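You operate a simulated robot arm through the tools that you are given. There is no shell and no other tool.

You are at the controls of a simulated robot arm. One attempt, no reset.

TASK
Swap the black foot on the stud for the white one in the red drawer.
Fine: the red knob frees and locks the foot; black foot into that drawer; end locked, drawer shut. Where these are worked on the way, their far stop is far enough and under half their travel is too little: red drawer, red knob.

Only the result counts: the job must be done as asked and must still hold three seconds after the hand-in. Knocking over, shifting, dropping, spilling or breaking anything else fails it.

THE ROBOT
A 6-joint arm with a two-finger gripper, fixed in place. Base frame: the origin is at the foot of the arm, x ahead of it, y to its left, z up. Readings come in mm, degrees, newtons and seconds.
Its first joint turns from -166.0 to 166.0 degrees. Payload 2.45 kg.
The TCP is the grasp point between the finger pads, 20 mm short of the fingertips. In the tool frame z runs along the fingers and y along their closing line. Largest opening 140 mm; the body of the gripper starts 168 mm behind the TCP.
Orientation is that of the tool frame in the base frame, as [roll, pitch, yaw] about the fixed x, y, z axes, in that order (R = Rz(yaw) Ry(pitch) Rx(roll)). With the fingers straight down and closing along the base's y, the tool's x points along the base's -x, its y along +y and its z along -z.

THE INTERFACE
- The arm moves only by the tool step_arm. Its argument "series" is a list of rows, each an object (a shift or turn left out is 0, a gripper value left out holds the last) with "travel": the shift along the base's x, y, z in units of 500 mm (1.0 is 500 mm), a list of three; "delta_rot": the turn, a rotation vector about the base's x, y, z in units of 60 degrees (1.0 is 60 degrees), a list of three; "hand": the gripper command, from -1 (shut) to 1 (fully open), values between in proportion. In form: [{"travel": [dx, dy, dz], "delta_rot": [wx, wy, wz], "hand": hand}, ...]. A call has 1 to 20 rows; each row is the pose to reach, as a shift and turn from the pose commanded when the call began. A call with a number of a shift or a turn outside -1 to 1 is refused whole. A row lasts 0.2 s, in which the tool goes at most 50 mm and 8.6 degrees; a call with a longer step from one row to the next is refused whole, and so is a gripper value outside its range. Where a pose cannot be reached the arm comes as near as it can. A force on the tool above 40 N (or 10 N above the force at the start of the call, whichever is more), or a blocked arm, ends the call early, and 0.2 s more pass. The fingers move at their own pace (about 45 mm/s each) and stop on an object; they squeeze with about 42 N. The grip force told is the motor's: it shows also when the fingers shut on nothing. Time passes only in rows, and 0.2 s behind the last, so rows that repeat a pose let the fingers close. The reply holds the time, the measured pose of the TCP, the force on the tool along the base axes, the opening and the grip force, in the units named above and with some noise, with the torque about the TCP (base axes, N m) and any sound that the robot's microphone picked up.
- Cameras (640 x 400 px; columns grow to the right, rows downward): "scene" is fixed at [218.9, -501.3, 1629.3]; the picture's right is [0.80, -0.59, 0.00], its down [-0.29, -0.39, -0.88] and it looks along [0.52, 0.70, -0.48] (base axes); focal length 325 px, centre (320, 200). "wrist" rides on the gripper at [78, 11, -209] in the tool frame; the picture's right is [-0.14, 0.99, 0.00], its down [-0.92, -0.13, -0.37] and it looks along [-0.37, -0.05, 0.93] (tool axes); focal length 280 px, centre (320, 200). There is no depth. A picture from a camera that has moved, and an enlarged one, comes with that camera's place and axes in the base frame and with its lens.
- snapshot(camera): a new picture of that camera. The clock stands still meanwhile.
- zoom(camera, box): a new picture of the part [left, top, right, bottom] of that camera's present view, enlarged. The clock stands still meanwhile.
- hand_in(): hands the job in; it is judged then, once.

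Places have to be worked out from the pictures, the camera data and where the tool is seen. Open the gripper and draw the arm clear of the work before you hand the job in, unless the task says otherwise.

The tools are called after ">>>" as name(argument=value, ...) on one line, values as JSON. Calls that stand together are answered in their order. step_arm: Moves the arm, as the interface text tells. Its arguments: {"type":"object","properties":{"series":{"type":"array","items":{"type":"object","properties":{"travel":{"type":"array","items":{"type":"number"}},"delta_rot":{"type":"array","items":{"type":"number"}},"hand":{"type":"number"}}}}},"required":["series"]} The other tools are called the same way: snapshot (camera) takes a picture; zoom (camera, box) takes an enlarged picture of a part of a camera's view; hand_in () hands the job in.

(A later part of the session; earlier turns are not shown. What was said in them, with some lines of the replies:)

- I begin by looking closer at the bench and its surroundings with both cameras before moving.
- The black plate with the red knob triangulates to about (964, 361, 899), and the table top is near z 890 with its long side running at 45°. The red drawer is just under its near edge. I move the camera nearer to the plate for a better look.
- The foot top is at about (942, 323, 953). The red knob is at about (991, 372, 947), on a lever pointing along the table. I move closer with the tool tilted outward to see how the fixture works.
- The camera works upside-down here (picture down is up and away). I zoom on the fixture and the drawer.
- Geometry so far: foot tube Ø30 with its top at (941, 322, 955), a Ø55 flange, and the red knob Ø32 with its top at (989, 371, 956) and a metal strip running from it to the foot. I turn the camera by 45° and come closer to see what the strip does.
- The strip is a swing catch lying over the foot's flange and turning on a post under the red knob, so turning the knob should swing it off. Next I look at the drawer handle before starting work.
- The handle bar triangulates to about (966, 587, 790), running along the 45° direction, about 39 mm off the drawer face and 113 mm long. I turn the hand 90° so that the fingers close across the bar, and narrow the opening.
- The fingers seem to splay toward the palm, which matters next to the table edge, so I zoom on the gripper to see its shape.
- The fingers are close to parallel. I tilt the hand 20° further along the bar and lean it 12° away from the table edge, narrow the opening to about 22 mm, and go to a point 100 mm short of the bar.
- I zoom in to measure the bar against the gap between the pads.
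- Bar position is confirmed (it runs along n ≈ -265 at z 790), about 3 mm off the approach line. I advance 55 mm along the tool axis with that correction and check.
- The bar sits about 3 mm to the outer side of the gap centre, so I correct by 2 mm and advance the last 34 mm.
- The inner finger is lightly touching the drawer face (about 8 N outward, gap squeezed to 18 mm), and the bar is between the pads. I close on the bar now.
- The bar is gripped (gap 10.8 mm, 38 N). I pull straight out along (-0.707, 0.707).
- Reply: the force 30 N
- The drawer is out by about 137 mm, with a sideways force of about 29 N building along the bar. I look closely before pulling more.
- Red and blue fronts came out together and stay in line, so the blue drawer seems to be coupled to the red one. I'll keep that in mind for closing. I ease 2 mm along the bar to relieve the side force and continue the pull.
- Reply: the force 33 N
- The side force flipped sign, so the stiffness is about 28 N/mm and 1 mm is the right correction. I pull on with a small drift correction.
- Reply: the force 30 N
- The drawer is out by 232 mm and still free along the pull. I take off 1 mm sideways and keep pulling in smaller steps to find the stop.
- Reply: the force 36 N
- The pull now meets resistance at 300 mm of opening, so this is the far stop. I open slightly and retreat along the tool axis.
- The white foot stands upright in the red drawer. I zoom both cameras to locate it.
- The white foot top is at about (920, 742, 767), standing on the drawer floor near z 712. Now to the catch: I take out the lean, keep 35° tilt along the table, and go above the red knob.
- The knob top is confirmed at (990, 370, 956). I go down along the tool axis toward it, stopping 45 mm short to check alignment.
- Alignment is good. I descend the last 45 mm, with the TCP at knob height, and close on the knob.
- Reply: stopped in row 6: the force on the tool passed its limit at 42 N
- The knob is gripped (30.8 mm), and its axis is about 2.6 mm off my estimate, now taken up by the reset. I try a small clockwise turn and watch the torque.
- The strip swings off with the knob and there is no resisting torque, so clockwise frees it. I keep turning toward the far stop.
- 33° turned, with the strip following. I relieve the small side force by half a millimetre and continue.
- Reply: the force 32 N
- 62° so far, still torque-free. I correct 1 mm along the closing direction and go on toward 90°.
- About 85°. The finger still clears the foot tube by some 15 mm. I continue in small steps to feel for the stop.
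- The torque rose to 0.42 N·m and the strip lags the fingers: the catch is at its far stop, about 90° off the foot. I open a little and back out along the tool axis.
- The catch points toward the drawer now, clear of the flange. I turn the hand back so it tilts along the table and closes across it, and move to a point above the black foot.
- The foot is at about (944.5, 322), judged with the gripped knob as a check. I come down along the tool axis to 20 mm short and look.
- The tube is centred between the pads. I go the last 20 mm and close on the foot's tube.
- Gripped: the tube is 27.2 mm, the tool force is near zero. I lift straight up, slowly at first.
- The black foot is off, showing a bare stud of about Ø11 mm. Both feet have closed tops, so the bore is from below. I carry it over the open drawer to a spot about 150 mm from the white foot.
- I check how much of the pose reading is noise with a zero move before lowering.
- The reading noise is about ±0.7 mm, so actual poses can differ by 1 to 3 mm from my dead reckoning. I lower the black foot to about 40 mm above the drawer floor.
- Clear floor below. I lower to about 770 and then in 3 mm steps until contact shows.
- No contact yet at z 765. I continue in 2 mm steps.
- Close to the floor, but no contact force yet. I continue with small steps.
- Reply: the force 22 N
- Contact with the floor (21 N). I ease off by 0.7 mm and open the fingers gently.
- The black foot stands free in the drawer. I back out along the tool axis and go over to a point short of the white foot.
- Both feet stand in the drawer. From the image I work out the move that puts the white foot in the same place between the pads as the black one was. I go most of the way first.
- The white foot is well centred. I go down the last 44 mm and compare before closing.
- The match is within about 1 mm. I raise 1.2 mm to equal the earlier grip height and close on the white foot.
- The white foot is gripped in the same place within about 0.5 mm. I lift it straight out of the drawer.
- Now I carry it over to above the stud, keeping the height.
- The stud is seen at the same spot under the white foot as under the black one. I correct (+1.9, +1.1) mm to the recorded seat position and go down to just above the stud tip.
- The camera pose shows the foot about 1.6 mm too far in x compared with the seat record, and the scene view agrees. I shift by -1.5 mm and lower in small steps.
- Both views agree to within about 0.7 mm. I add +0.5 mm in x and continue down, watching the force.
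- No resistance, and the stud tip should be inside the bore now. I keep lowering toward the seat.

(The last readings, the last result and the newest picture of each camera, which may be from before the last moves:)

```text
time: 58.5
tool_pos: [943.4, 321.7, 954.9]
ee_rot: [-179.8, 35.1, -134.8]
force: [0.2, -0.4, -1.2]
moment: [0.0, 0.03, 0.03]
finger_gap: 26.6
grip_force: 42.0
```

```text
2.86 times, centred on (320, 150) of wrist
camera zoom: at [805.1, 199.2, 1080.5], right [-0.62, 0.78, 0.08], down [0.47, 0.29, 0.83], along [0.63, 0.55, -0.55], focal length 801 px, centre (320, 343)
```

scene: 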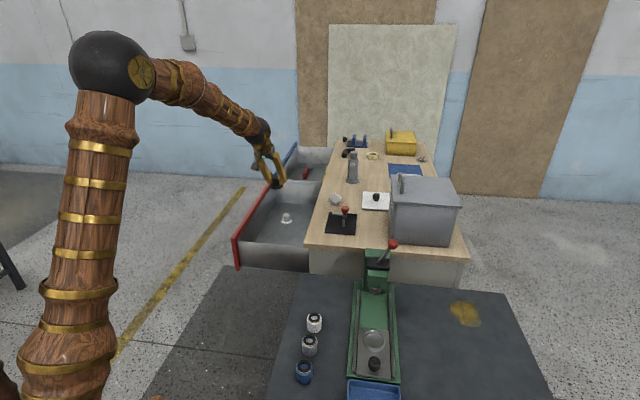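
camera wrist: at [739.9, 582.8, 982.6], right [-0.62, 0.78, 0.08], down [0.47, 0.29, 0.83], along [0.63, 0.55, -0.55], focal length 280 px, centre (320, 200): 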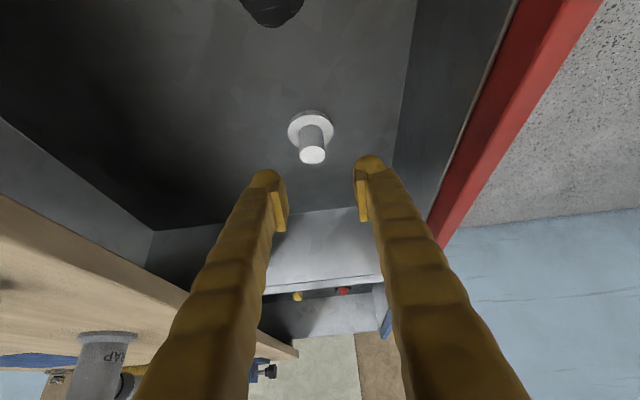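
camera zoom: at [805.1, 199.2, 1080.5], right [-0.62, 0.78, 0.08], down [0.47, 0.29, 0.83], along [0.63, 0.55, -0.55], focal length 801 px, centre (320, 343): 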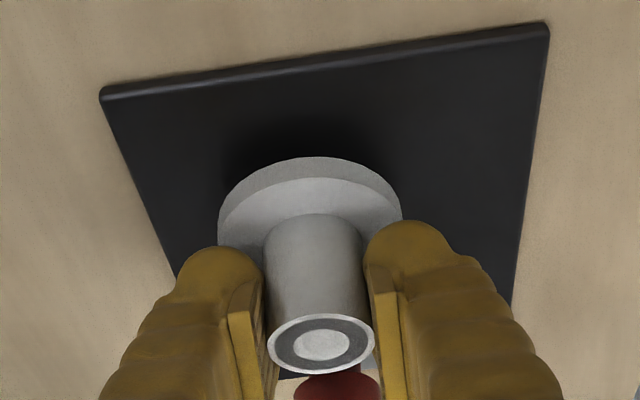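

About 8 mm to go and still free. I lower in finer steps until it seats.

>>> step_arm(series=[{"travel": [0, 0, -0.006], "hand": -1}, {"travel": [0, 0, -0.011], "hand": -1}, {"travel": [0, 0, -0.014], "hand": -1}, {"travel": [0, 0, -0.016], "hand": -1}])

```text
time: 59.5
tool_pos: [942.9, 320.8, 945.7]
ee_rot: [-180.0, 35.1, -134.9]
force: [-0.3, 0.0, -0.5]
moment: [-0.01, 0.01, 0.02]
finger_gap: 26.3
grip_force: 42.1
```

Not yet in contact. I go on by 1 mm steps.

>>> step_arm(series=[{"travel": [0, 0, -0.002], "hand": -1}, {"travel": [0, 0, -0.004], "hand": -1}])

>>> zoom(camera="wrist", box=[230, 80, 410, 220])

```text
time: 60.1
tool_pos: [942.9, 322.1, 946.4]
ee_rot: [-179.9, 35.1, -134.9]
force: [-2.9, -1.2, 7.4]
moment: [-0.15, 0.18, -0.07]
finger_gap: 26.4
grip_force: 42.5
```

```text
2.86 times, centred on (320, 150) of wrist
camera zoom: at [805.1, 198.5, 1070.8], right [-0.62, 0.78, 0.08], down [0.47, 0.29, 0.83], along [0.63, 0.55, -0.55], focal length 801 px, centre (320, 343)
```

zoom: 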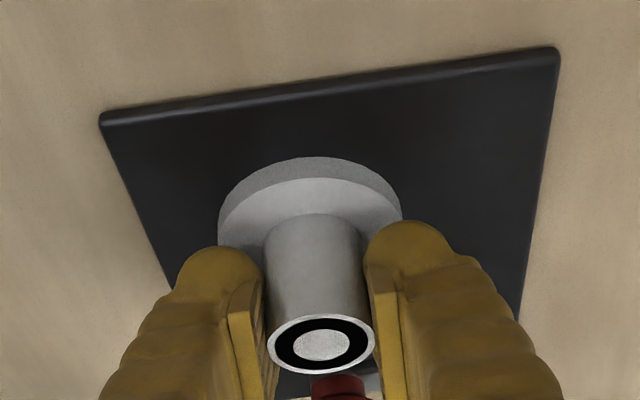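

It touches down at the expected seat height (camera z 1070.8 against 1072.2 before). I press slightly more, then open and back out.

>>> step_arm(series=[{"travel": [0, 0, -0.001], "hand": -1}, {"travel": [0, 0, 0], "hand": -0.55}, {"travel": [0, 0, 0], "hand": -0.35}, {"travel": [0, 0, 0], "hand": -0.25}, {"travel": [0, 0, 0], "hand": -0.25}])

>>> zoom(camera="scene", box=[320, 190, 370, 240])

>>> zoom(camera="wrist", box=[230, 80, 410, 220])

```text
time: 61.3
tool_pos: [943.6, 321.4, 943.4]
ee_rot: [-180.0, 35.1, -134.8]
force: [0.3, 0.8, 0.9]
moment: [-0.01, 0.03, 0.0]
finger_gap: 52.5
grip_force: 0.0
```

```text
8.00 times, centred on (345, 215) of scene
camera zoom: at [218.9, -501.3, 1629.3], right [0.8, -0.59, 0.0], down [-0.29, -0.39, -0.88], along [0.52, 0.7, -0.48], focal length 2600 px, centre (120, 80)
```

zoom: 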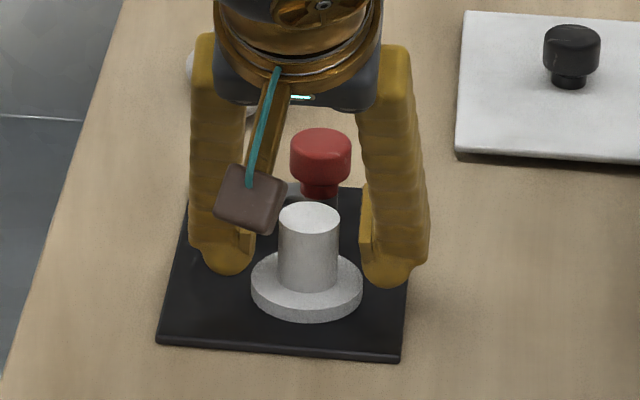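

```text
2.86 times, centred on (320, 150) of wrist
camera zoom: at [805.3, 198.7, 1070.3], right [-0.62, 0.78, 0.08], down [0.47, 0.29, 0.83], along [0.63, 0.55, -0.55], focal length 801 px, centre (320, 343)
```

zoom: 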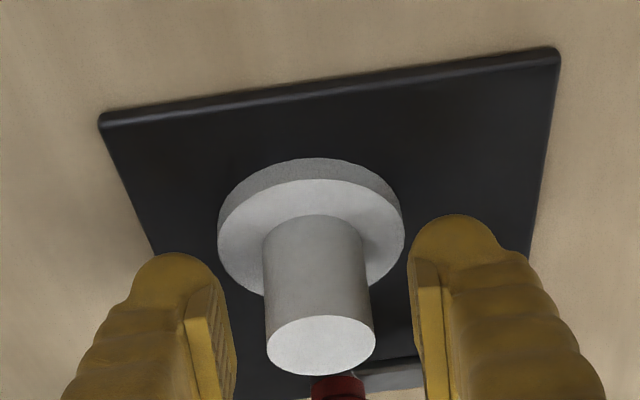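

The white foot sits on the stud exactly as the black one did. I back out and turn the hand to the pose from which I released the knob.

>>> step_arm(series=[{"travel": [-0.0366, -0.0366, 0.0736], "hand": -0.25}, {"travel": [-0.073, -0.073, 0.147], "hand": -0.25}, {"travel": [-0.073, -0.073, 0.22], "hand": -0.25}])

>>> step_arm(series=[{"travel": [0.0, 0.04, 0.0], "delta_rot": [0, 0, -0.14]}, {"travel": [0.0, 0.08, 0.0], "delta_rot": [0, 0, -0.28]}, {"travel": [0.0, 0.12, 0.0], "delta_rot": [0, 0, -0.42]}, {"travel": [0.0, 0.16, 0.0], "delta_rot": [0, 0, -0.56]}, {"travel": [0.02, 0.2, 0.0], "delta_rot": [0, 0, -0.7]}, {"travel": [0.05, 0.24, 0.0], "delta_rot": [0, 0, -0.84]}, {"travel": [0.08, 0.27, 0.0], "delta_rot": [0, 0, -0.98]}])

>>> step_arm(series=[{"travel": [0.0, 0.0, 0.0], "delta_rot": [0, 0, -0.14]}, {"travel": [0.0, 0.0, 0.0], "delta_rot": [0, 0, -0.28]}, {"travel": [0.0, 0.0, 0.0], "delta_rot": [0, 0, -0.42]}, {"travel": [0.0, 0.0, 0.0], "delta_rot": [0, 0, -0.53], "hand": -0.35}, {"travel": [0.0, 0.0, 0.0], "delta_rot": [0, 0, -0.53], "hand": -0.35}])

>>> zoom(camera="wrist", box=[230, 80, 410, 220])

>>> zoom(camera="scene", box=[310, 180, 390, 240])

```text
time: 62.1
tool_pos: [909.3, 282.1, 1053.7]
ee_rot: [-180.0, 35.2, -135.0]
force: [-0.1, -0.3, -0.4]
moment: [0.03, -0.02, 0.01]
finger_gap: 52.4
grip_force: 0.1
```

```text
time: 63.7
tool_pos: [947.6, 420.1, 1053.5]
ee_rot: [-179.8, 35.1, 166.2]
force: [-0.7, 0.3, -0.1]
moment: [-0.01, 0.0, 0.0]
finger_gap: 52.5
grip_force: 0.0
```

```text
time: 64.9
tool_pos: [947.9, 419.8, 1054.3]
ee_rot: [-179.8, 35.0, 134.3]
force: [0.1, 0.0, 0.2]
moment: [0.01, 0.0, 0.03]
finger_gap: 45.3
grip_force: 0.2
```

```text
2.86 times, centred on (320, 150) of wrist
camera zoom: at [826.2, 559.2, 1180.3], right [0.79, 0.61, 0.08], down [0.29, -0.48, 0.83], along [0.55, -0.63, -0.55], focal length 801 px, centre (320, 343)
```

zoom: 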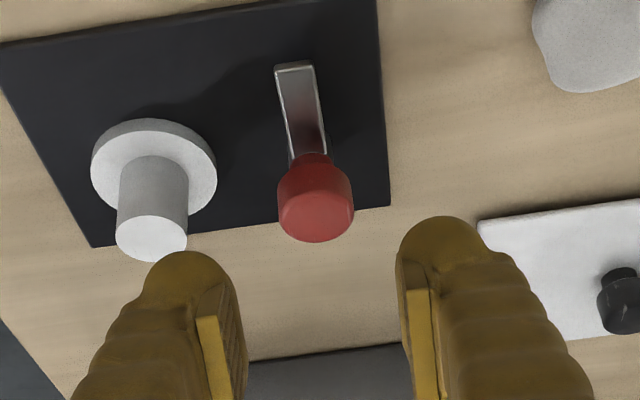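

```text
6.67 times, centred on (350, 210) of scene
camera zoom: at [218.9, -501.3, 1629.3], right [0.8, -0.59, 0.0], down [-0.29, -0.39, -0.88], along [0.52, 0.7, -0.48], focal length 2167 px, centre (120, 133)
```

zoom: 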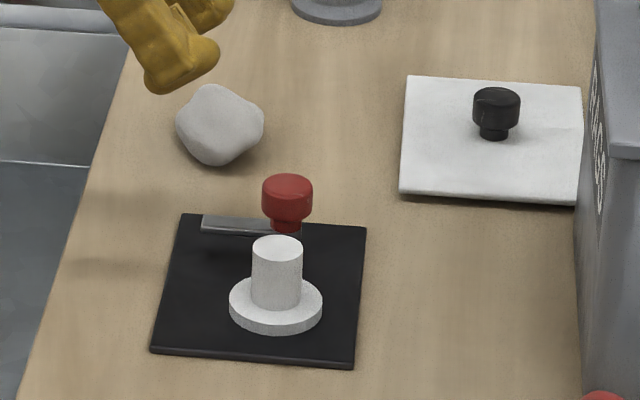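

The strip points to the drawer and the white foot is clear of it. I approach the knob again along the tool axis, stopping 30 mm short.

>>> step_arm(series=[{"travel": [0.008, -0.009, -0.0328], "hand": -0.35}, {"travel": [0.0402, -0.042, -0.0982], "hand": -0.35}, {"travel": [0.0684, -0.0708, -0.1554], "hand": -0.35}])

>>> zoom(camera="wrist", box=[230, 80, 410, 220])

>>> zoom(camera="scene", box=[310, 180, 390, 240])

```text
time: 65.7
tool_pos: [981.6, 384.6, 977.8]
ee_rot: [-180.0, 35.1, 134.3]
force: [0.0, 0.4, 0.5]
moment: [0.0, 0.02, 0.03]
finger_gap: 45.4
grip_force: 0.0
```

```text
2.86 times, centred on (320, 150) of wrist
camera zoom: at [860.7, 523.2, 1103.3], right [0.79, 0.61, 0.08], down [0.29, -0.48, 0.83], along [0.55, -0.63, -0.55], focal length 801 px, centre (320, 343)
```

zoom: 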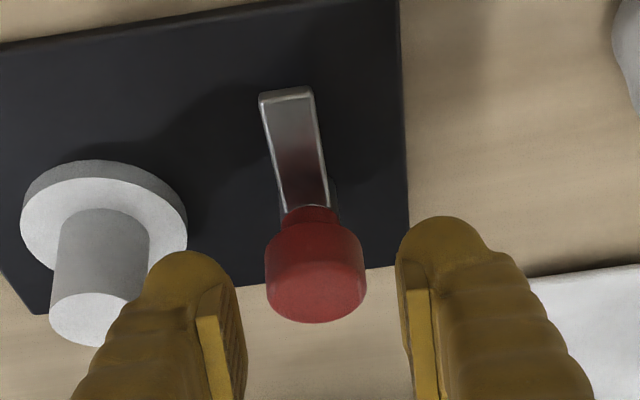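

```text
6.67 times, centred on (350, 210) of scene
camera zoom: at [218.9, -501.3, 1629.3], right [0.8, -0.59, 0.0], down [-0.29, -0.39, -0.88], along [0.52, 0.7, -0.48], focal length 2167 px, centre (120, 133)
```

zoom: 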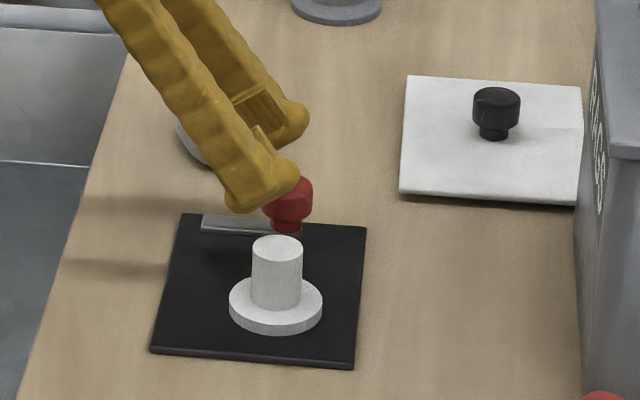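

Centred. I go in the last 30 mm and close on the knob.

>>> step_arm(series=[{"travel": [0.0119, -0.0119, -0.0257], "hand": -0.35}, {"travel": [0.0238, -0.0238, -0.0514], "hand": -0.35}, {"travel": [0.0238, -0.0238, -0.0514], "hand": -0.45}, {"travel": [0.0238, -0.0238, -0.0514], "hand": -1}, {"travel": [0.0238, -0.0238, -0.0514], "hand": -1}, {"travel": [0.0238, -0.0238, -0.0514], "hand": -1}])

>>> zoom(camera="wrist", box=[230, 80, 410, 220])

```text
time: 67.1
tool_pos: [992.8, 373.3, 949.7]
ee_rot: [-179.7, 35.1, 134.5]
force: [-12.4, -14.1, -1.2]
moment: [-0.16, 0.15, -0.02]
finger_gap: 30.8
grip_force: 45.5
```

```text
2.86 times, centred on (320, 150) of wrist
camera zoom: at [872.3, 510.8, 1076.3], right [0.79, 0.61, 0.08], down [0.29, -0.47, 0.83], along [0.54, -0.63, -0.55], focal length 801 px, centre (320, 343)
```

zoom: 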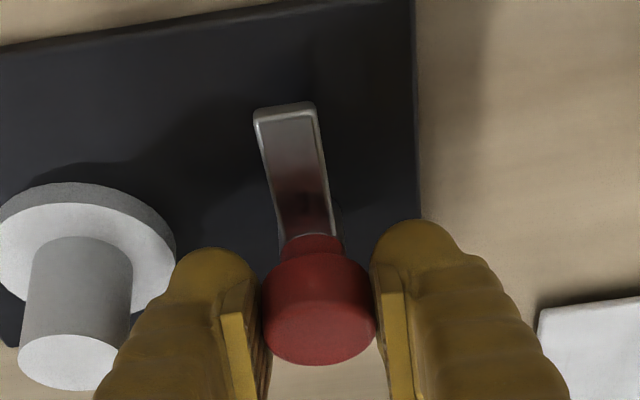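

Gripped. Now I turn the knob back counter-clockwise in stages, trimming the small side force.

>>> step_arm(series=[{"travel": [-0.0009, -0.0009, 0], "delta_rot": [0, 0, 0.04], "hand": -1}, {"travel": [-0.0009, -0.0009, 0], "delta_rot": [0, 0, 0.12], "hand": -1}, {"travel": [-0.0009, -0.0009, 0], "delta_rot": [0, 0, 0.2], "hand": -1}, {"travel": [-0.0009, -0.0009, 0], "delta_rot": [0, 0, 0.28], "hand": -1}, {"travel": [-0.0009, -0.0009, 0], "delta_rot": [0, 0, 0.36], "hand": -1}])

>>> zoom(camera="wrist", box=[230, 80, 410, 220])

```text
time: 68.3
tool_pos: [993.1, 371.5, 950.6]
ee_rot: [-179.7, 35.1, 156.1]
force: [18.5, -22.8, -11.0]
moment: [-0.15, -0.21, -0.01]
finger_gap: 30.7
grip_force: 45.2
```

```text
2.86 times, centred on (320, 150) of wrist
camera zoom: at [829.0, 456.3, 1076.4], right [0.51, 0.86, 0.08], down [0.44, -0.34, 0.83], along [0.74, -0.39, -0.55], focal length 801 px, centre (320, 343)
```

zoom: 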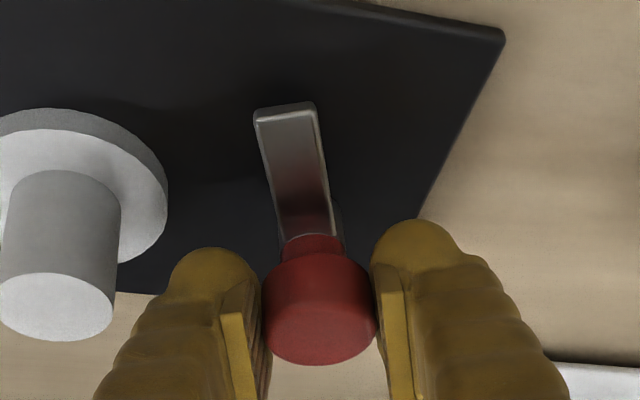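

Turning freely. I trim by 1 mm along the felt force and continue.

>>> step_arm(series=[{"travel": [0.0012, -0.0016, -0.0004], "delta_rot": [0, 0, 0.04], "hand": -1}, {"travel": [0.0012, -0.0016, -0.0004], "delta_rot": [0, 0, 0.12], "hand": -1}, {"travel": [0.0012, -0.0016, -0.0004], "delta_rot": [0, 0, 0.2], "hand": -1}, {"travel": [0.0012, -0.0016, -0.0004], "delta_rot": [0, 0, 0.28], "hand": -1}, {"travel": [0.0012, -0.0016, -0.0004], "delta_rot": [0, 0, 0.36], "hand": -1}])

>>> zoom(camera="wrist", box=[230, 80, 410, 220])

```text
time: 69.5
tool_pos: [993.5, 371.8, 950.7]
ee_rot: [-179.8, 34.9, 177.8]
force: [-9.3, -24.8, -4.9]
moment: [-0.21, 0.13, -0.04]
finger_gap: 30.7
grip_force: 45.3
```

```text
2.86 times, centred on (320, 150) of wrist
camera zoom: at [809.2, 389.8, 1076.7], right [0.15, 0.99, 0.08], down [0.54, -0.15, 0.83], along [0.83, -0.09, -0.55], focal length 801 px, centre (320, 343)
```

zoom: 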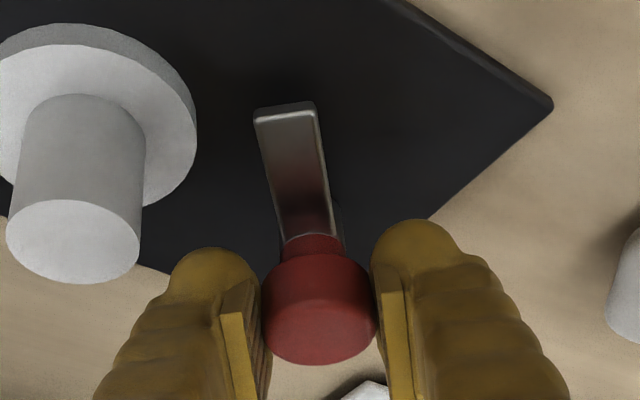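

About 43° back, with the strip following. I trim again and continue over the flange.

>>> step_arm(series=[{"travel": [-0.0006, -0.0018, -0.0002], "delta_rot": [0, 0, 0.04], "hand": -1}, {"travel": [-0.0006, -0.0018, -0.0002], "delta_rot": [0, 0, 0.12], "hand": -1}, {"travel": [-0.0006, -0.0018, -0.0002], "delta_rot": [0, 0, 0.2], "hand": -1}, {"travel": [-0.0006, -0.0018, -0.0002], "delta_rot": [0, 0, 0.28], "hand": -1}, {"travel": [-0.0006, -0.0018, -0.0002], "delta_rot": [0, 0, 0.36], "hand": -1}])

>>> zoom(camera="wrist", box=[230, 80, 410, 220])

```text
time: 70.7
tool_pos: [992.8, 371.5, 950.6]
ee_rot: [-179.9, 35.3, -160.8]
force: [-0.5, -3.4, -0.2]
moment: [0.16, 0.14, 0.01]
finger_gap: 30.8
grip_force: 45.1
```

```text
2.86 times, centred on (320, 150) of wrist
camera zoom: at [815.1, 320.6, 1076.5], right [-0.22, 0.97, 0.08], down [0.55, 0.06, 0.83], along [0.8, 0.23, -0.55], focal length 801 px, centre (320, 343)
```

zoom: 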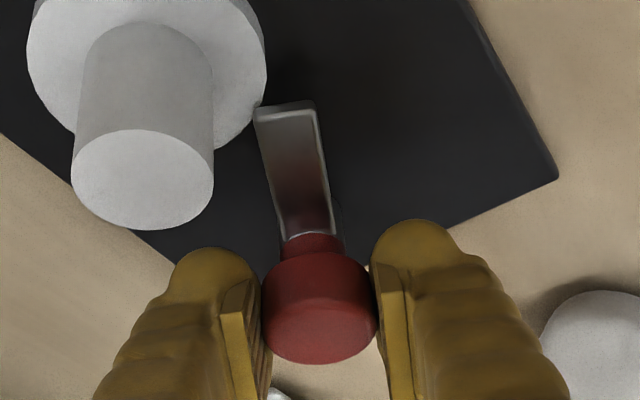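

The strip is about to go over the flange. Side force is nearly zero; I continue another 20°.

>>> step_arm(series=[{"travel": [0, 0, 0], "delta_rot": [0, 0, 0.07], "hand": -1}, {"travel": [0, 0, 0], "delta_rot": [0, 0, 0.14], "hand": -1}, {"travel": [0, 0, 0], "delta_rot": [0, 0, 0.21], "hand": -1}, {"travel": [0, 0, 0], "delta_rot": [0, 0, 0.28], "hand": -1}, {"travel": [0, 0, 0], "delta_rot": [0, 0, 0.33], "hand": -1}])

>>> zoom(camera="wrist", box=[230, 80, 410, 220])

```text
time: 71.9
tool_pos: [991.5, 370.2, 950.4]
ee_rot: [-179.6, 35.2, -140.9]
force: [22.7, 14.0, 1.3]
moment: [0.29, -0.35, 0.01]
finger_gap: 30.7
grip_force: 44.7
```

```text
2.86 times, centred on (320, 150) of wrist
camera zoom: at [842.6, 263.4, 1076.6], right [-0.54, 0.84, 0.08], down [0.5, 0.24, 0.83], along [0.68, 0.48, -0.55], focal length 801 px, centre (320, 343)
```

zoom: 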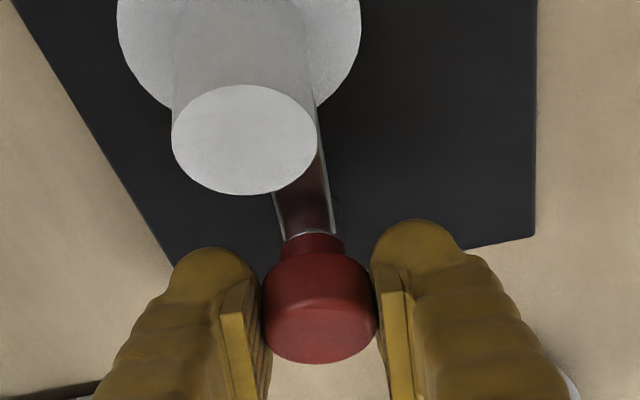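

Nearly there. I trim and turn on in small steps until the stop shows as torque.

>>> step_arm(series=[{"travel": [0.0014, 0.0009, 0], "delta_rot": [0, 0, 0.05], "hand": -1}, {"travel": [0.0014, 0.0009, 0], "delta_rot": [0, 0, 0.1], "hand": -1}, {"travel": [0.0014, 0.0009, 0], "delta_rot": [0, 0, 0.15], "hand": -1}])

>>> zoom(camera="wrist", box=[230, 80, 410, 220])

```text
time: 72.7
tool_pos: [992.6, 370.2, 950.0]
ee_rot: [-179.9, 35.2, -131.9]
force: [-6.1, 0.8, 13.8]
moment: [0.1, 0.08, -0.49]
finger_gap: 30.7
grip_force: 45.4
```

```text
2.86 times, centred on (320, 150) of wrist
camera zoom: at [861.3, 241.0, 1076.7], right [-0.66, 0.75, 0.08], down [0.46, 0.32, 0.83], along [0.6, 0.58, -0.55], focal length 801 px, centre (320, 343)
```

zoom: 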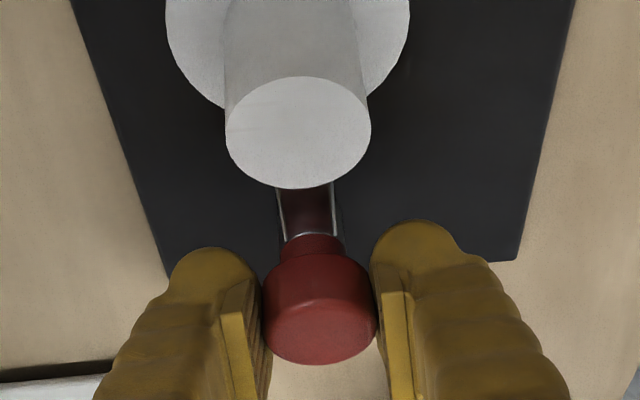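

Torque -0.49 N·m at the original angle: the catch is at its locking stop. One more small turn confirms it before I release.

>>> step_arm(series=[{"delta_rot": [0, 0, 0.05], "hand": -1}, {"delta_rot": [0, 0, 0.08], "hand": -1}])

>>> zoom(camera="wrist", box=[230, 80, 410, 220])

```text
time: 73.3
tool_pos: [993.6, 370.6, 949.3]
ee_rot: [-179.8, 35.2, -127.1]
force: [-5.6, 9.0, 9.5]
moment: [0.1, -0.02, -0.4]
finger_gap: 30.5
grip_force: 44.6
```

```text
2.86 times, centred on (320, 150) of wrist
camera zoom: at [873.3, 231.2, 1076.5], right [-0.72, 0.69, 0.08], down [0.43, 0.36, 0.83], along [0.54, 0.63, -0.55], focal length 801 px, centre (320, 343)
```

zoom: 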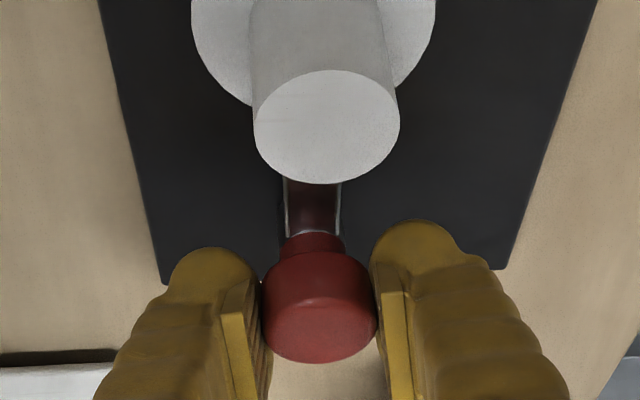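

The strip stays put while the fingers slip, so it is fully locked. I open and back out along the tool axis.

>>> step_arm(series=[{"delta_rot": [0, 0, -0.04], "hand": -0.5}, {"delta_rot": [0, 0, -0.04], "hand": -0.3}, {"delta_rot": [0, 0, -0.04], "hand": -0.25}])

>>> step_arm(series=[{"travel": [-0.032, -0.04, 0.074]}, {"travel": [-0.064, -0.08, 0.148]}, {"travel": [-0.09, -0.1, 0.22]}])

>>> zoom(camera="wrist", box=[230, 80, 410, 220])

>>> zoom(camera="scene", box=[310, 180, 390, 240])

>>> snapshot(camera="scene")

```text
time: 74.1
tool_pos: [994.2, 371.8, 949.9]
ee_rot: [-179.8, 35.3, -129.5]
force: [0.2, -0.3, 0.5]
moment: [0.02, 0.02, 0.03]
finger_gap: 52.4
grip_force: 0.1
```

```text
time: 74.9
tool_pos: [950.4, 321.4, 1059.6]
ee_rot: [-179.9, 35.0, -129.6]
force: [0.6, 0.5, -1.0]
moment: [0.01, 0.0, 0.0]
finger_gap: 52.6
grip_force: 0.0
```

```text
2.86 times, centred on (320, 150) of wrist
camera zoom: at [823.1, 186.6, 1186.0], right [-0.69, 0.72, 0.08], down [0.44, 0.34, 0.83], along [0.57, 0.61, -0.55], focal length 801 px, centre (320, 343)
```

zoom: 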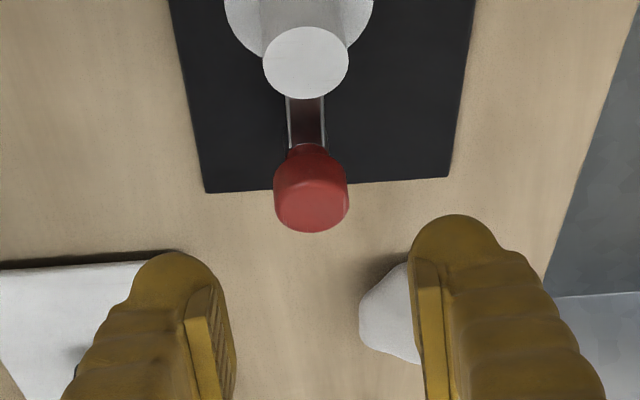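

```text
6.67 times, centred on (350, 210) of scene
camera zoom: at [218.9, -501.3, 1629.3], right [0.8, -0.59, 0.0], down [-0.29, -0.39, -0.88], along [0.52, 0.7, -0.48], focal length 2167 px, centre (120, 133)
```

zoom: 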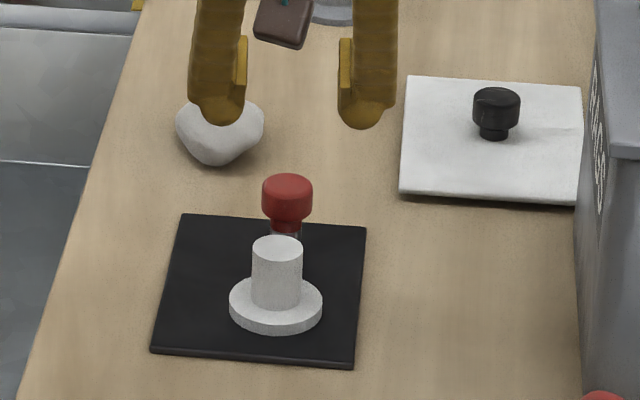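

```text
taken
```

scene: 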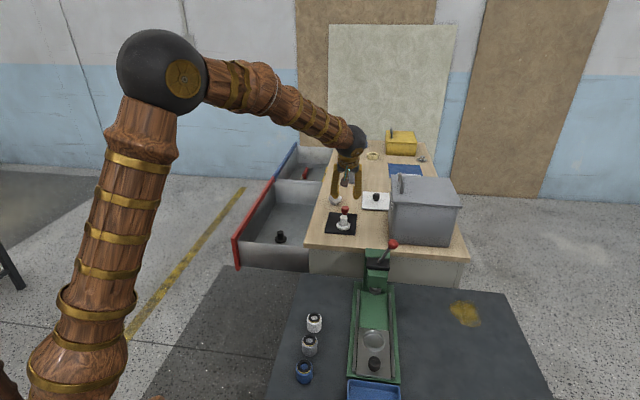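

The white foot is on the stud with the catch over its flange. Now the drawer: I close the fingers and swing out in front of the drawer front, squaring the hand on the way.

>>> step_arm(series=[{"travel": [-0.03, 0.06, 0.0], "delta_rot": [0, 0, -0.045], "hand": -0.6}, {"travel": [-0.06, 0.14, 0.0], "delta_rot": [0, 0, -0.09], "hand": -1}, {"travel": [-0.095, 0.222, 0.0], "delta_rot": [0, 0, -0.09], "hand": -1}, {"travel": [-0.13, 0.304, 0.0], "delta_rot": [0, 0, -0.09], "hand": -1}, {"travel": [-0.165, 0.386, 0.0], "delta_rot": [0, 0, -0.09], "hand": -1}, {"travel": [-0.2, 0.468, 0.0], "delta_rot": [0, 0, -0.09], "hand": -1}, {"travel": [-0.235, 0.55, 0.0], "delta_rot": [0, 0, -0.09], "hand": -1}, {"travel": [-0.27, 0.632, 0.0], "delta_rot": [0, 0, -0.09], "hand": -1}, {"travel": [-0.305, 0.714, 0.0], "delta_rot": [0, 0, -0.09], "hand": -1}, {"travel": [-0.34, 0.796, 0.0], "delta_rot": [0, 0, -0.09], "hand": -1}, {"travel": [-0.38, 0.878, 0.0], "delta_rot": [0, 0, -0.09], "hand": -1}, {"travel": [-0.42, 0.96, 0.0], "delta_rot": [0, 0, -0.09], "hand": -1}])

>>> step_arm(series=[{"travel": [-0.01, 0.02, -0.05], "delta_rot": [-0.05, -0.05, 0], "hand": -1}, {"travel": [-0.02, 0.04, -0.12], "delta_rot": [-0.1, -0.1, 0], "hand": -1}, {"travel": [-0.03, 0.06, -0.2], "delta_rot": [-0.15, -0.15, 0], "hand": -1}, {"travel": [-0.03, 0.06, -0.28], "delta_rot": [-0.177, -0.177, 0], "hand": -1}])

>>> snapshot(camera="wrist")

>>> zoom(camera="scene", box=[200, 130, 360, 290])

```text
time: 77.5
tool_pos: [738.8, 801.2, 1059.5]
ee_rot: [-179.9, 35.0, -135.0]
force: [1.2, -0.3, 0.6]
moment: [0.01, 0.02, 0.0]
finger_gap: 0.2
grip_force: 29.4
```

```text
time: 78.5
tool_pos: [723.4, 830.8, 918.7]
ee_rot: [-161.8, 33.8, -124.6]
force: [0.4, 0.0, 0.0]
moment: [-0.01, 0.06, 0.0]
finger_gap: 0.0
grip_force: 29.1
```

```text
taken
camera wrist: at [561.2, 730.9, 1038.3], right [-0.61, 0.77, -0.18], down [0.32, 0.45, 0.84], along [0.73, 0.45, -0.52], focal length 280 px, centre (320, 200)
```

wrist: 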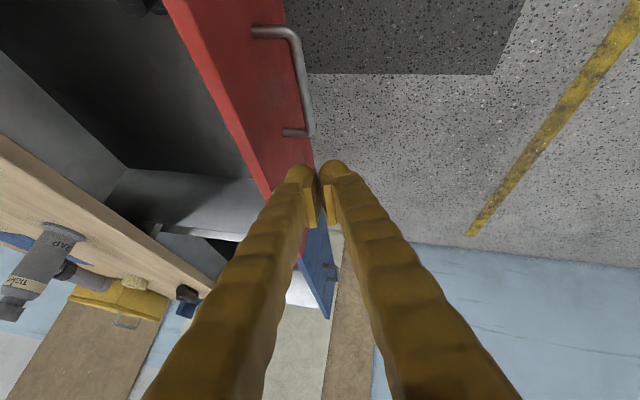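

```text
2.50 times, centred on (280, 210) of scene
camera zoom: at [218.9, -501.3, 1629.3], right [0.8, -0.59, 0.0], down [-0.29, -0.39, -0.88], along [0.52, 0.7, -0.48], focal length 813 px, centre (420, 175)
```

zoom: 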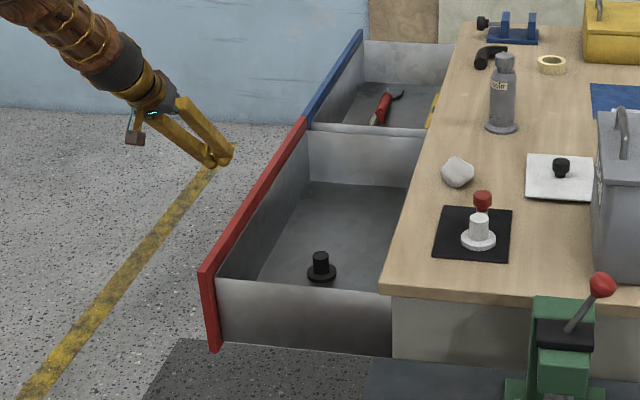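

The closed fingers are in front of the drawer centre, above the handle. I lower to z 850 and approach the face slowly.

>>> step_arm(series=[{"travel": [0, 0, -0.07], "hand": -1}, {"travel": [0, 0, -0.137], "hand": -1}, {"travel": [0.028, -0.028, -0.137], "hand": -1}, {"travel": [0.045, -0.045, -0.137], "hand": -1}])

>>> snapshot(camera="wrist")

```text
time: 79.5
tool_pos: [747.5, 809.1, 849.9]
ee_rot: [-161.7, 33.7, -124.6]
force: [-0.6, -0.6, 0.7]
moment: [-0.02, 0.02, 0.02]
finger_gap: 0.1
grip_force: 29.2
```

```text
taken
camera wrist: at [585.7, 708.3, 969.5], right [-0.61, 0.77, -0.18], down [0.32, 0.45, 0.84], along [0.73, 0.45, -0.52], focal length 280 px, centre (320, 200)
```

wrist: 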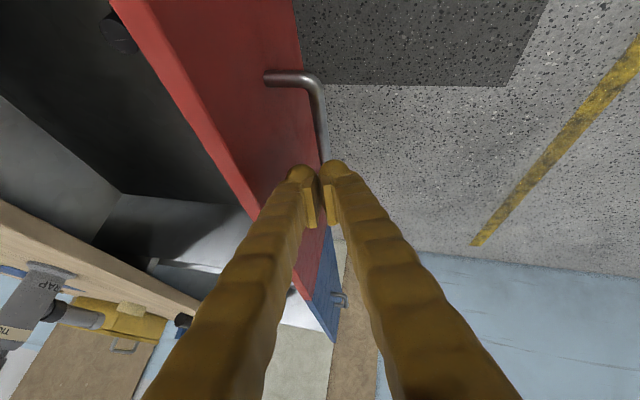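

Not touching yet. I close in by 3 mm steps until contact, then keep pushing gently.

>>> step_arm(series=[{"travel": [0.006, -0.006, 0], "hand": -1}, {"travel": [0.012, -0.012, 0], "hand": -1}, {"travel": [0.018, -0.018, 0], "hand": -1}, {"travel": [0.024, -0.024, 0], "hand": -1}, {"travel": [0.03, -0.03, 0], "hand": -1}])

>>> snapshot(camera="wrist")

```text
time: 80.7
tool_pos: [760.7, 793.9, 850.6]
ee_rot: [-161.7, 33.7, -124.6]
force: [-0.5, 0.7, -0.1]
moment: [0.02, 0.01, -0.02]
finger_gap: 0.2
grip_force: 29.7
```

```text
taken
camera wrist: at [599.9, 693.6, 970.1], right [-0.61, 0.77, -0.18], down [0.32, 0.45, 0.84], along [0.73, 0.45, -0.52], focal length 280 px, centre (320, 200)
```

wrist: 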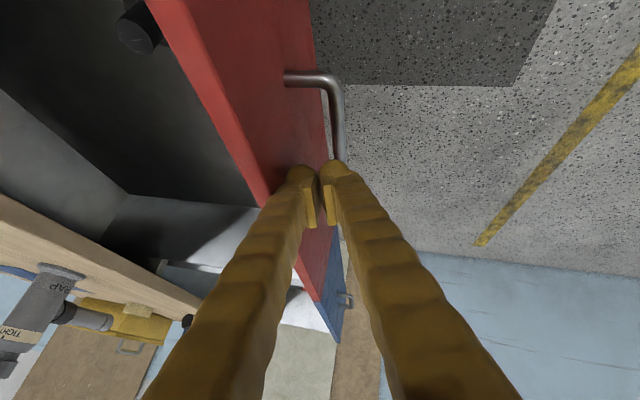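

Still 1 to 2 cm away. I go on with gently growing steps so that the drawer starts moving softly and the black foot stays upright.

>>> step_arm(series=[{"travel": [0.004, -0.004, 0], "hand": -1}, {"travel": [0.008, -0.008, 0], "hand": -1}, {"travel": [0.012, -0.012, 0], "hand": -1}, {"travel": [0.016, -0.016, 0], "hand": -1}, {"travel": [0.02, -0.02, 0], "hand": -1}, {"travel": [0.024, -0.024, 0], "hand": -1}, {"travel": [0.028, -0.028, 0], "hand": -1}, {"travel": [0.033, -0.033, 0], "hand": -1}, {"travel": [0.039, -0.039, 0], "hand": -1}, {"travel": [0.046, -0.046, 0], "hand": -1}, {"travel": [0.054, -0.054, 0], "hand": -1}, {"travel": [0.063, -0.063, 0], "hand": -1}, {"travel": [0.072, -0.072, 0], "hand": -1}, {"travel": [0.08, -0.08, 0], "hand": -1}, {"travel": [0.086, -0.086, 0], "hand": -1}, {"travel": [0.09, -0.09, 0], "hand": -1}])

>>> snapshot(camera="wrist")

>>> zoom(camera="scene", box=[200, 130, 360, 290])

```text
time: 84.1
tool_pos: [807.1, 749.6, 851.8]
ee_rot: [-161.7, 33.7, -124.6]
force: [0.4, 1.7, -1.2]
moment: [0.02, -0.01, 0.02]
finger_gap: 0.0
grip_force: 29.4
```

```text
taken
camera wrist: at [645.4, 649.2, 971.2], right [-0.61, 0.77, -0.18], down [0.32, 0.45, 0.84], along [0.73, 0.45, -0.52], focal length 280 px, centre (320, 200)
```

wrist: 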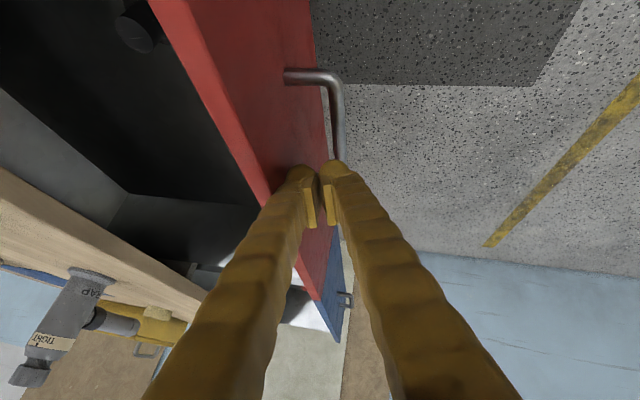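

```text
2.50 times, centred on (280, 210) of scene
camera zoom: at [218.9, -501.3, 1629.3], right [0.8, -0.59, 0.0], down [-0.29, -0.39, -0.88], along [0.52, 0.7, -0.48], focal length 813 px, centre (420, 175)
```

zoom: 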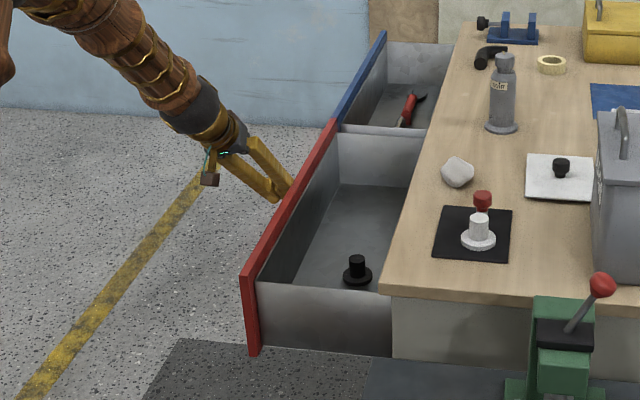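

Red and blue move in together and the black foot stays upright. I keep pushing steadily.

>>> step_arm(series=[{"travel": [0.006, -0.006, 0], "hand": -1}, {"travel": [0.014, -0.014, 0], "hand": -1}, {"travel": [0.024, -0.024, 0], "hand": -1}, {"travel": [0.036, -0.036, 0], "hand": -1}, {"travel": [0.05, -0.05, 0], "hand": -1}, {"travel": [0.066, -0.066, 0], "hand": -1}, {"travel": [0.083, -0.083, 0], "hand": -1}, {"travel": [0.1, -0.1, 0], "hand": -1}, {"travel": [0.117, -0.117, 0], "hand": -1}, {"travel": [0.134, -0.134, 0], "hand": -1}, {"travel": [0.151, -0.151, 0], "hand": -1}, {"travel": [0.168, -0.168, 0], "hand": -1}, {"travel": [0.184, -0.184, 0], "hand": -1}, {"travel": [0.199, -0.199, 0], "hand": -1}, {"travel": [0.212, -0.212, 0], "hand": -1}, {"travel": [0.223, -0.223, 0], "hand": -1}, {"travel": [0.233, -0.233, 0], "hand": -1}, {"travel": [0.241, -0.241, 0], "hand": -1}, {"travel": [0.247, -0.247, 0], "hand": -1}, {"travel": [0.251, -0.251, 0], "hand": -1}])

>>> snapshot(camera="wrist")

>>> zoom(camera="scene", box=[200, 130, 360, 290])

```text
time: 88.3
tool_pos: [930.9, 622.0, 851.2]
ee_rot: [-161.7, 33.7, -124.6]
force: [-1.1, 1.1, -0.2]
moment: [0.01, -0.01, 0.01]
finger_gap: 0.0
grip_force: 29.4
```

```text
taken
camera wrist: at [770.0, 522.3, 970.7], right [-0.61, 0.77, -0.18], down [0.32, 0.45, 0.84], along [0.73, 0.45, -0.52], focal length 280 px, centre (320, 200)
```

wrist: 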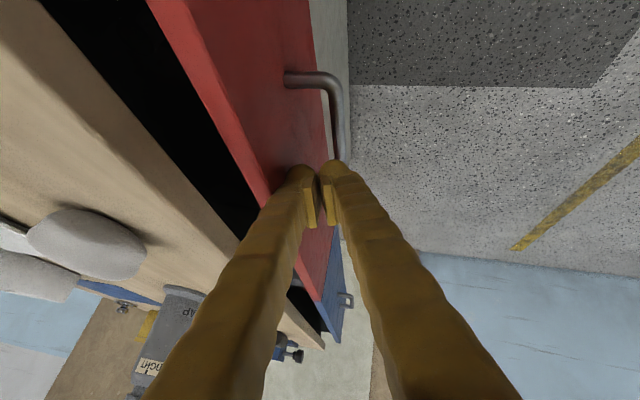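

```text
2.50 times, centred on (280, 210) of scene
camera zoom: at [218.9, -501.3, 1629.3], right [0.8, -0.59, 0.0], down [-0.29, -0.39, -0.88], along [0.52, 0.7, -0.48], focal length 813 px, centre (420, 175)
```

zoom: 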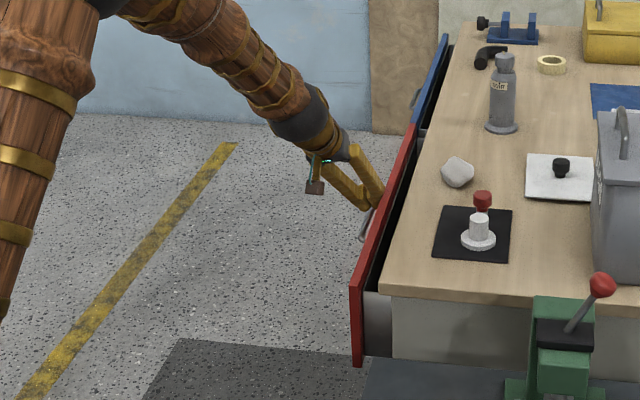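

About 60 mm remains. I push on, slowing toward the end.

>>> step_arm(series=[{"travel": [0.006, -0.006, 0], "hand": -1}, {"travel": [0.014, -0.014, 0], "hand": -1}, {"travel": [0.024, -0.024, 0], "hand": -1}, {"travel": [0.035, -0.035, 0], "hand": -1}, {"travel": [0.045, -0.045, 0], "hand": -1}, {"travel": [0.053, -0.053, 0], "hand": -1}, {"travel": [0.06, -0.06, 0], "hand": -1}, {"travel": [0.065, -0.065, 0], "hand": -1}, {"travel": [0.069, -0.069, 0], "hand": -1}, {"travel": [0.072, -0.072, 0], "hand": -1}, {"travel": [0.075, -0.075, 0], "hand": -1}])

>>> snapshot(camera="wrist")

>>> zoom(camera="scene", box=[260, 130, 380, 290])

```text
time: 90.7
tool_pos: [968.6, 585.5, 850.4]
ee_rot: [-161.7, 33.6, -124.6]
force: [-5.2, 2.1, 0.7]
moment: [0.04, 0.04, -0.09]
finger_gap: 0.0
grip_force: 29.4
```

```text
taken
camera wrist: at [807.8, 485.4, 970.3], right [-0.61, 0.77, -0.18], down [0.32, 0.45, 0.84], along [0.73, 0.45, -0.52], focal length 280 px, centre (320, 200)
```

wrist: 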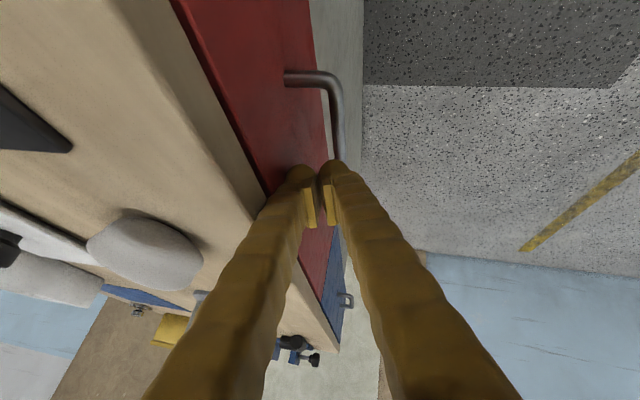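

```text
2.50 times, centred on (320, 210) of scene
camera zoom: at [218.9, -501.3, 1629.3], right [0.8, -0.59, 0.0], down [-0.29, -0.39, -0.88], along [0.52, 0.7, -0.48], focal length 813 px, centre (320, 175)
```

zoom: 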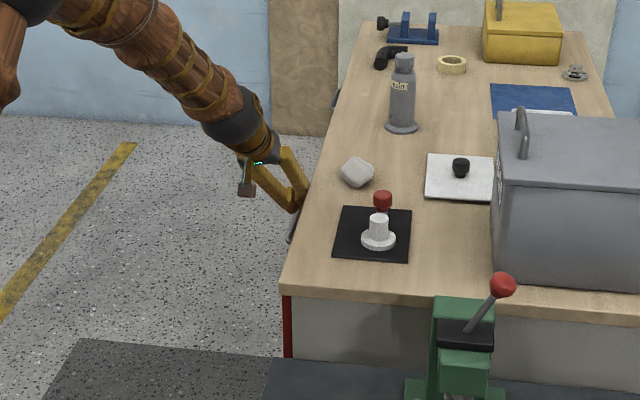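

The drawer looks shut, with 5 N of back pressure. I press a few more millimetres to make sure it is at its stop.

>>> step_arm(series=[{"travel": [0.001, -0.001, 0], "hand": -1}, {"travel": [0.002, -0.002, 0], "hand": -1}, {"travel": [0.002, -0.002, 0], "hand": -1}])

>>> zoom(camera="wrist", box=[160, 0, 400, 240])

```text
time: 91.5
tool_pos: [969.0, 584.6, 850.2]
ee_rot: [-161.6, 33.7, -124.7]
force: [-26.2, 15.5, 1.6]
moment: [0.13, 0.29, -0.4]
finger_gap: 0.0
grip_force: 28.8
```

```text
1.67 times, centred on (280, 120) of wrist
camera zoom: at [808.4, 485.3, 970.2], right [-0.61, 0.77, -0.18], down [0.32, 0.45, 0.84], along [0.72, 0.45, -0.52], focal length 467 px, centre (387, 333)
```

zoom: 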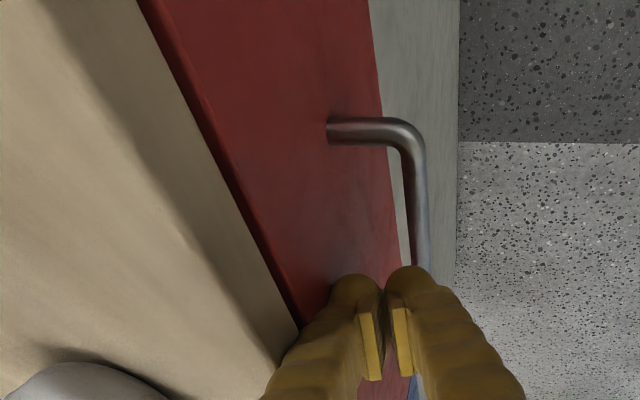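

Pressure jumped to 30 N within 1.4 mm, and the handle is back at its original line, so the drawer is shut. I draw away from the face and up.

>>> step_arm(series=[{"travel": [-0.02, 0.02, 0], "hand": -1}, {"travel": [-0.07, 0.07, 0.02], "hand": -1}, {"travel": [-0.13, 0.13, 0.06], "hand": -1}, {"travel": [-0.18, 0.16, 0.13], "hand": -0.5}, {"travel": [-0.22, 0.18, 0.21], "hand": 0}, {"travel": [-0.26, 0.2, 0.29], "hand": 0.4}, {"travel": [-0.3, 0.22, 0.37], "hand": 0.6}, {"travel": [-0.34, 0.24, 0.45], "hand": 0.6}, {"travel": [-0.38, 0.24, 0.5], "hand": 0.6}])

>>> snapshot(camera="scene")

>>> snapshot(camera="wrist")

>>> zoom(camera="scene", box=[290, 130, 400, 270])

```text
time: 93.5
tool_pos: [779.3, 705.8, 1099.8]
ee_rot: [-161.6, 33.6, -124.6]
force: [-0.5, 0.2, -0.4]
moment: [0.0, 0.04, 0.01]
finger_gap: 112.1
grip_force: 0.0
```

```text
taken
```

scene: 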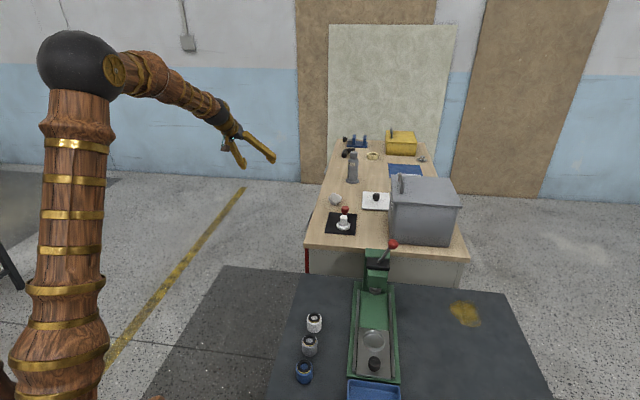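

```text
taken
camera wrist: at [618.3, 605.2, 1219.8], right [-0.61, 0.77, -0.18], down [0.32, 0.45, 0.83], along [0.73, 0.45, -0.52], focal length 280 px, centre (320, 200)
```

wrist: 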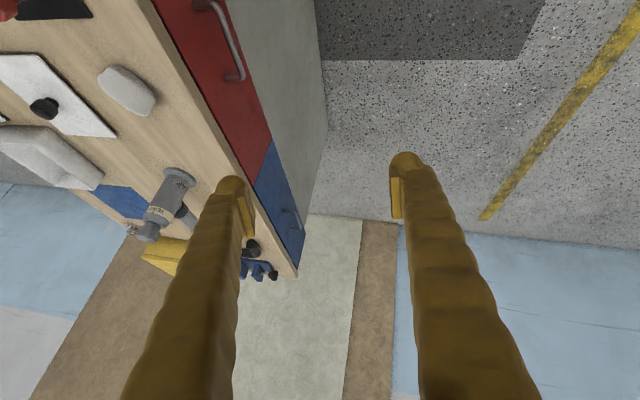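

```text
2.86 times, centred on (345, 200) of scene
camera zoom: at [218.9, -501.3, 1629.3], right [0.8, -0.59, 0.0], down [-0.29, -0.39, -0.88], along [0.52, 0.7, -0.48], focal length 929 px, centre (249, 200)
```

zoom: 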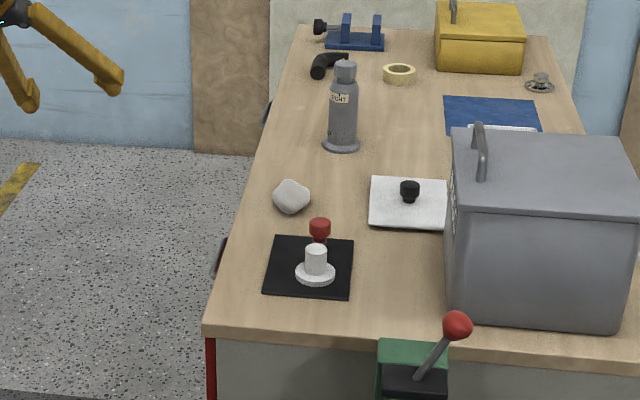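

Both drawer fronts look flush, the white foot is under the catch, and nothing else has moved. I take a close look at the drawer fronts and at the catch before handing in.

>>> zoom(camera="wrist", box=[140, 0, 340, 290])

>>> zoom(camera="scene", box=[300, 180, 380, 260])

>>> step_arm(series=[{"travel": [-0.05, 0, 0.05]}, {"travel": [-0.1, 0, 0.1]}, {"travel": [-0.15, 0, 0.15]}, {"travel": [-0.2, 0, 0.2]}, {"travel": [-0.2, 0, 0.2]}])

```text
1.38 times, centred on (240, 145) of wrist
camera zoom: at [618.3, 605.2, 1219.8], right [-0.61, 0.77, -0.18], down [0.32, 0.45, 0.83], along [0.73, 0.45, -0.52], focal length 387 px, centre (430, 276)
```

zoom: 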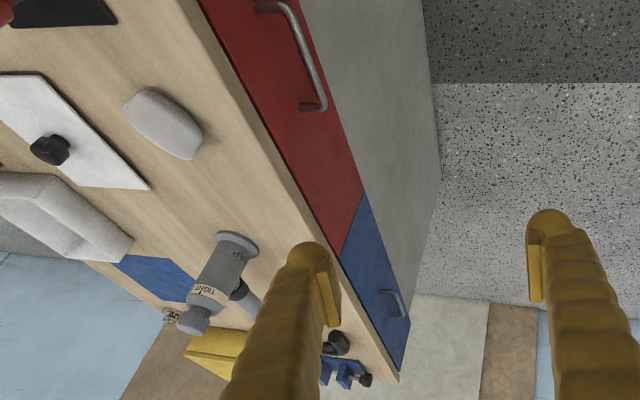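

```text
5.00 times, centred on (340, 220) of scene
camera zoom: at [218.9, -501.3, 1629.3], right [0.8, -0.59, 0.0], down [-0.29, -0.39, -0.88], along [0.52, 0.7, -0.48], focal length 1625 px, centre (220, 100)
```

zoom: 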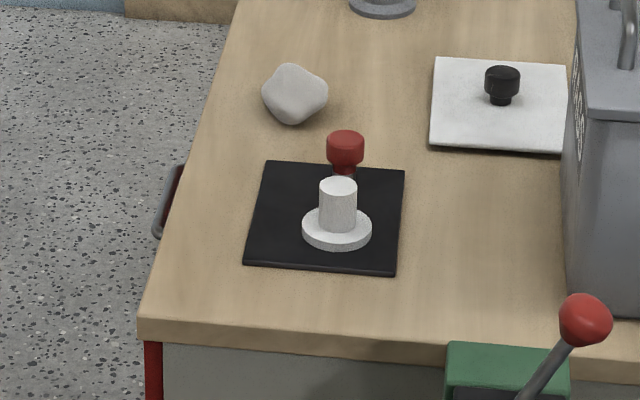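

```text
time: 94.7
tool_pos: [678.5, 703.4, 1201.2]
ee_rot: [-161.7, 33.7, -124.6]
force: [0.1, 0.2, 0.2]
moment: [0.01, 0.0, -0.01]
finger_gap: 112.1
grip_force: 0.0
```

The red and blue fronts are flush with the cabinet, the white foot is seated on the stud under the closed catch, and the black foot was last seen upright in the drawer. The gripper is open and clear, so I hand in.

>>> hand_in()

```text
The job is handed in.
```

I swapped the feet and handed the job in; I haven't seen the result of the judging.

- **White foot:** it sits on the stud at the same height and position as the black one did. I turned the red knob back to its stop, so the catch is over the foot's flange and it is locked.
- **Black foot:** it is in the red drawer. It was upright when I last saw it, partway through closing, but I couldn't see inside once the drawer was shut.
- **Drawers:** the blue drawer next to the red one moved in and out with it, so the two seem to be linked. Both fronts were flush with the cabinet at the end.
- **Everything else:** the rest of the bench looked unmoved in the last pictures. The gripper is open and the arm is clear of the work.
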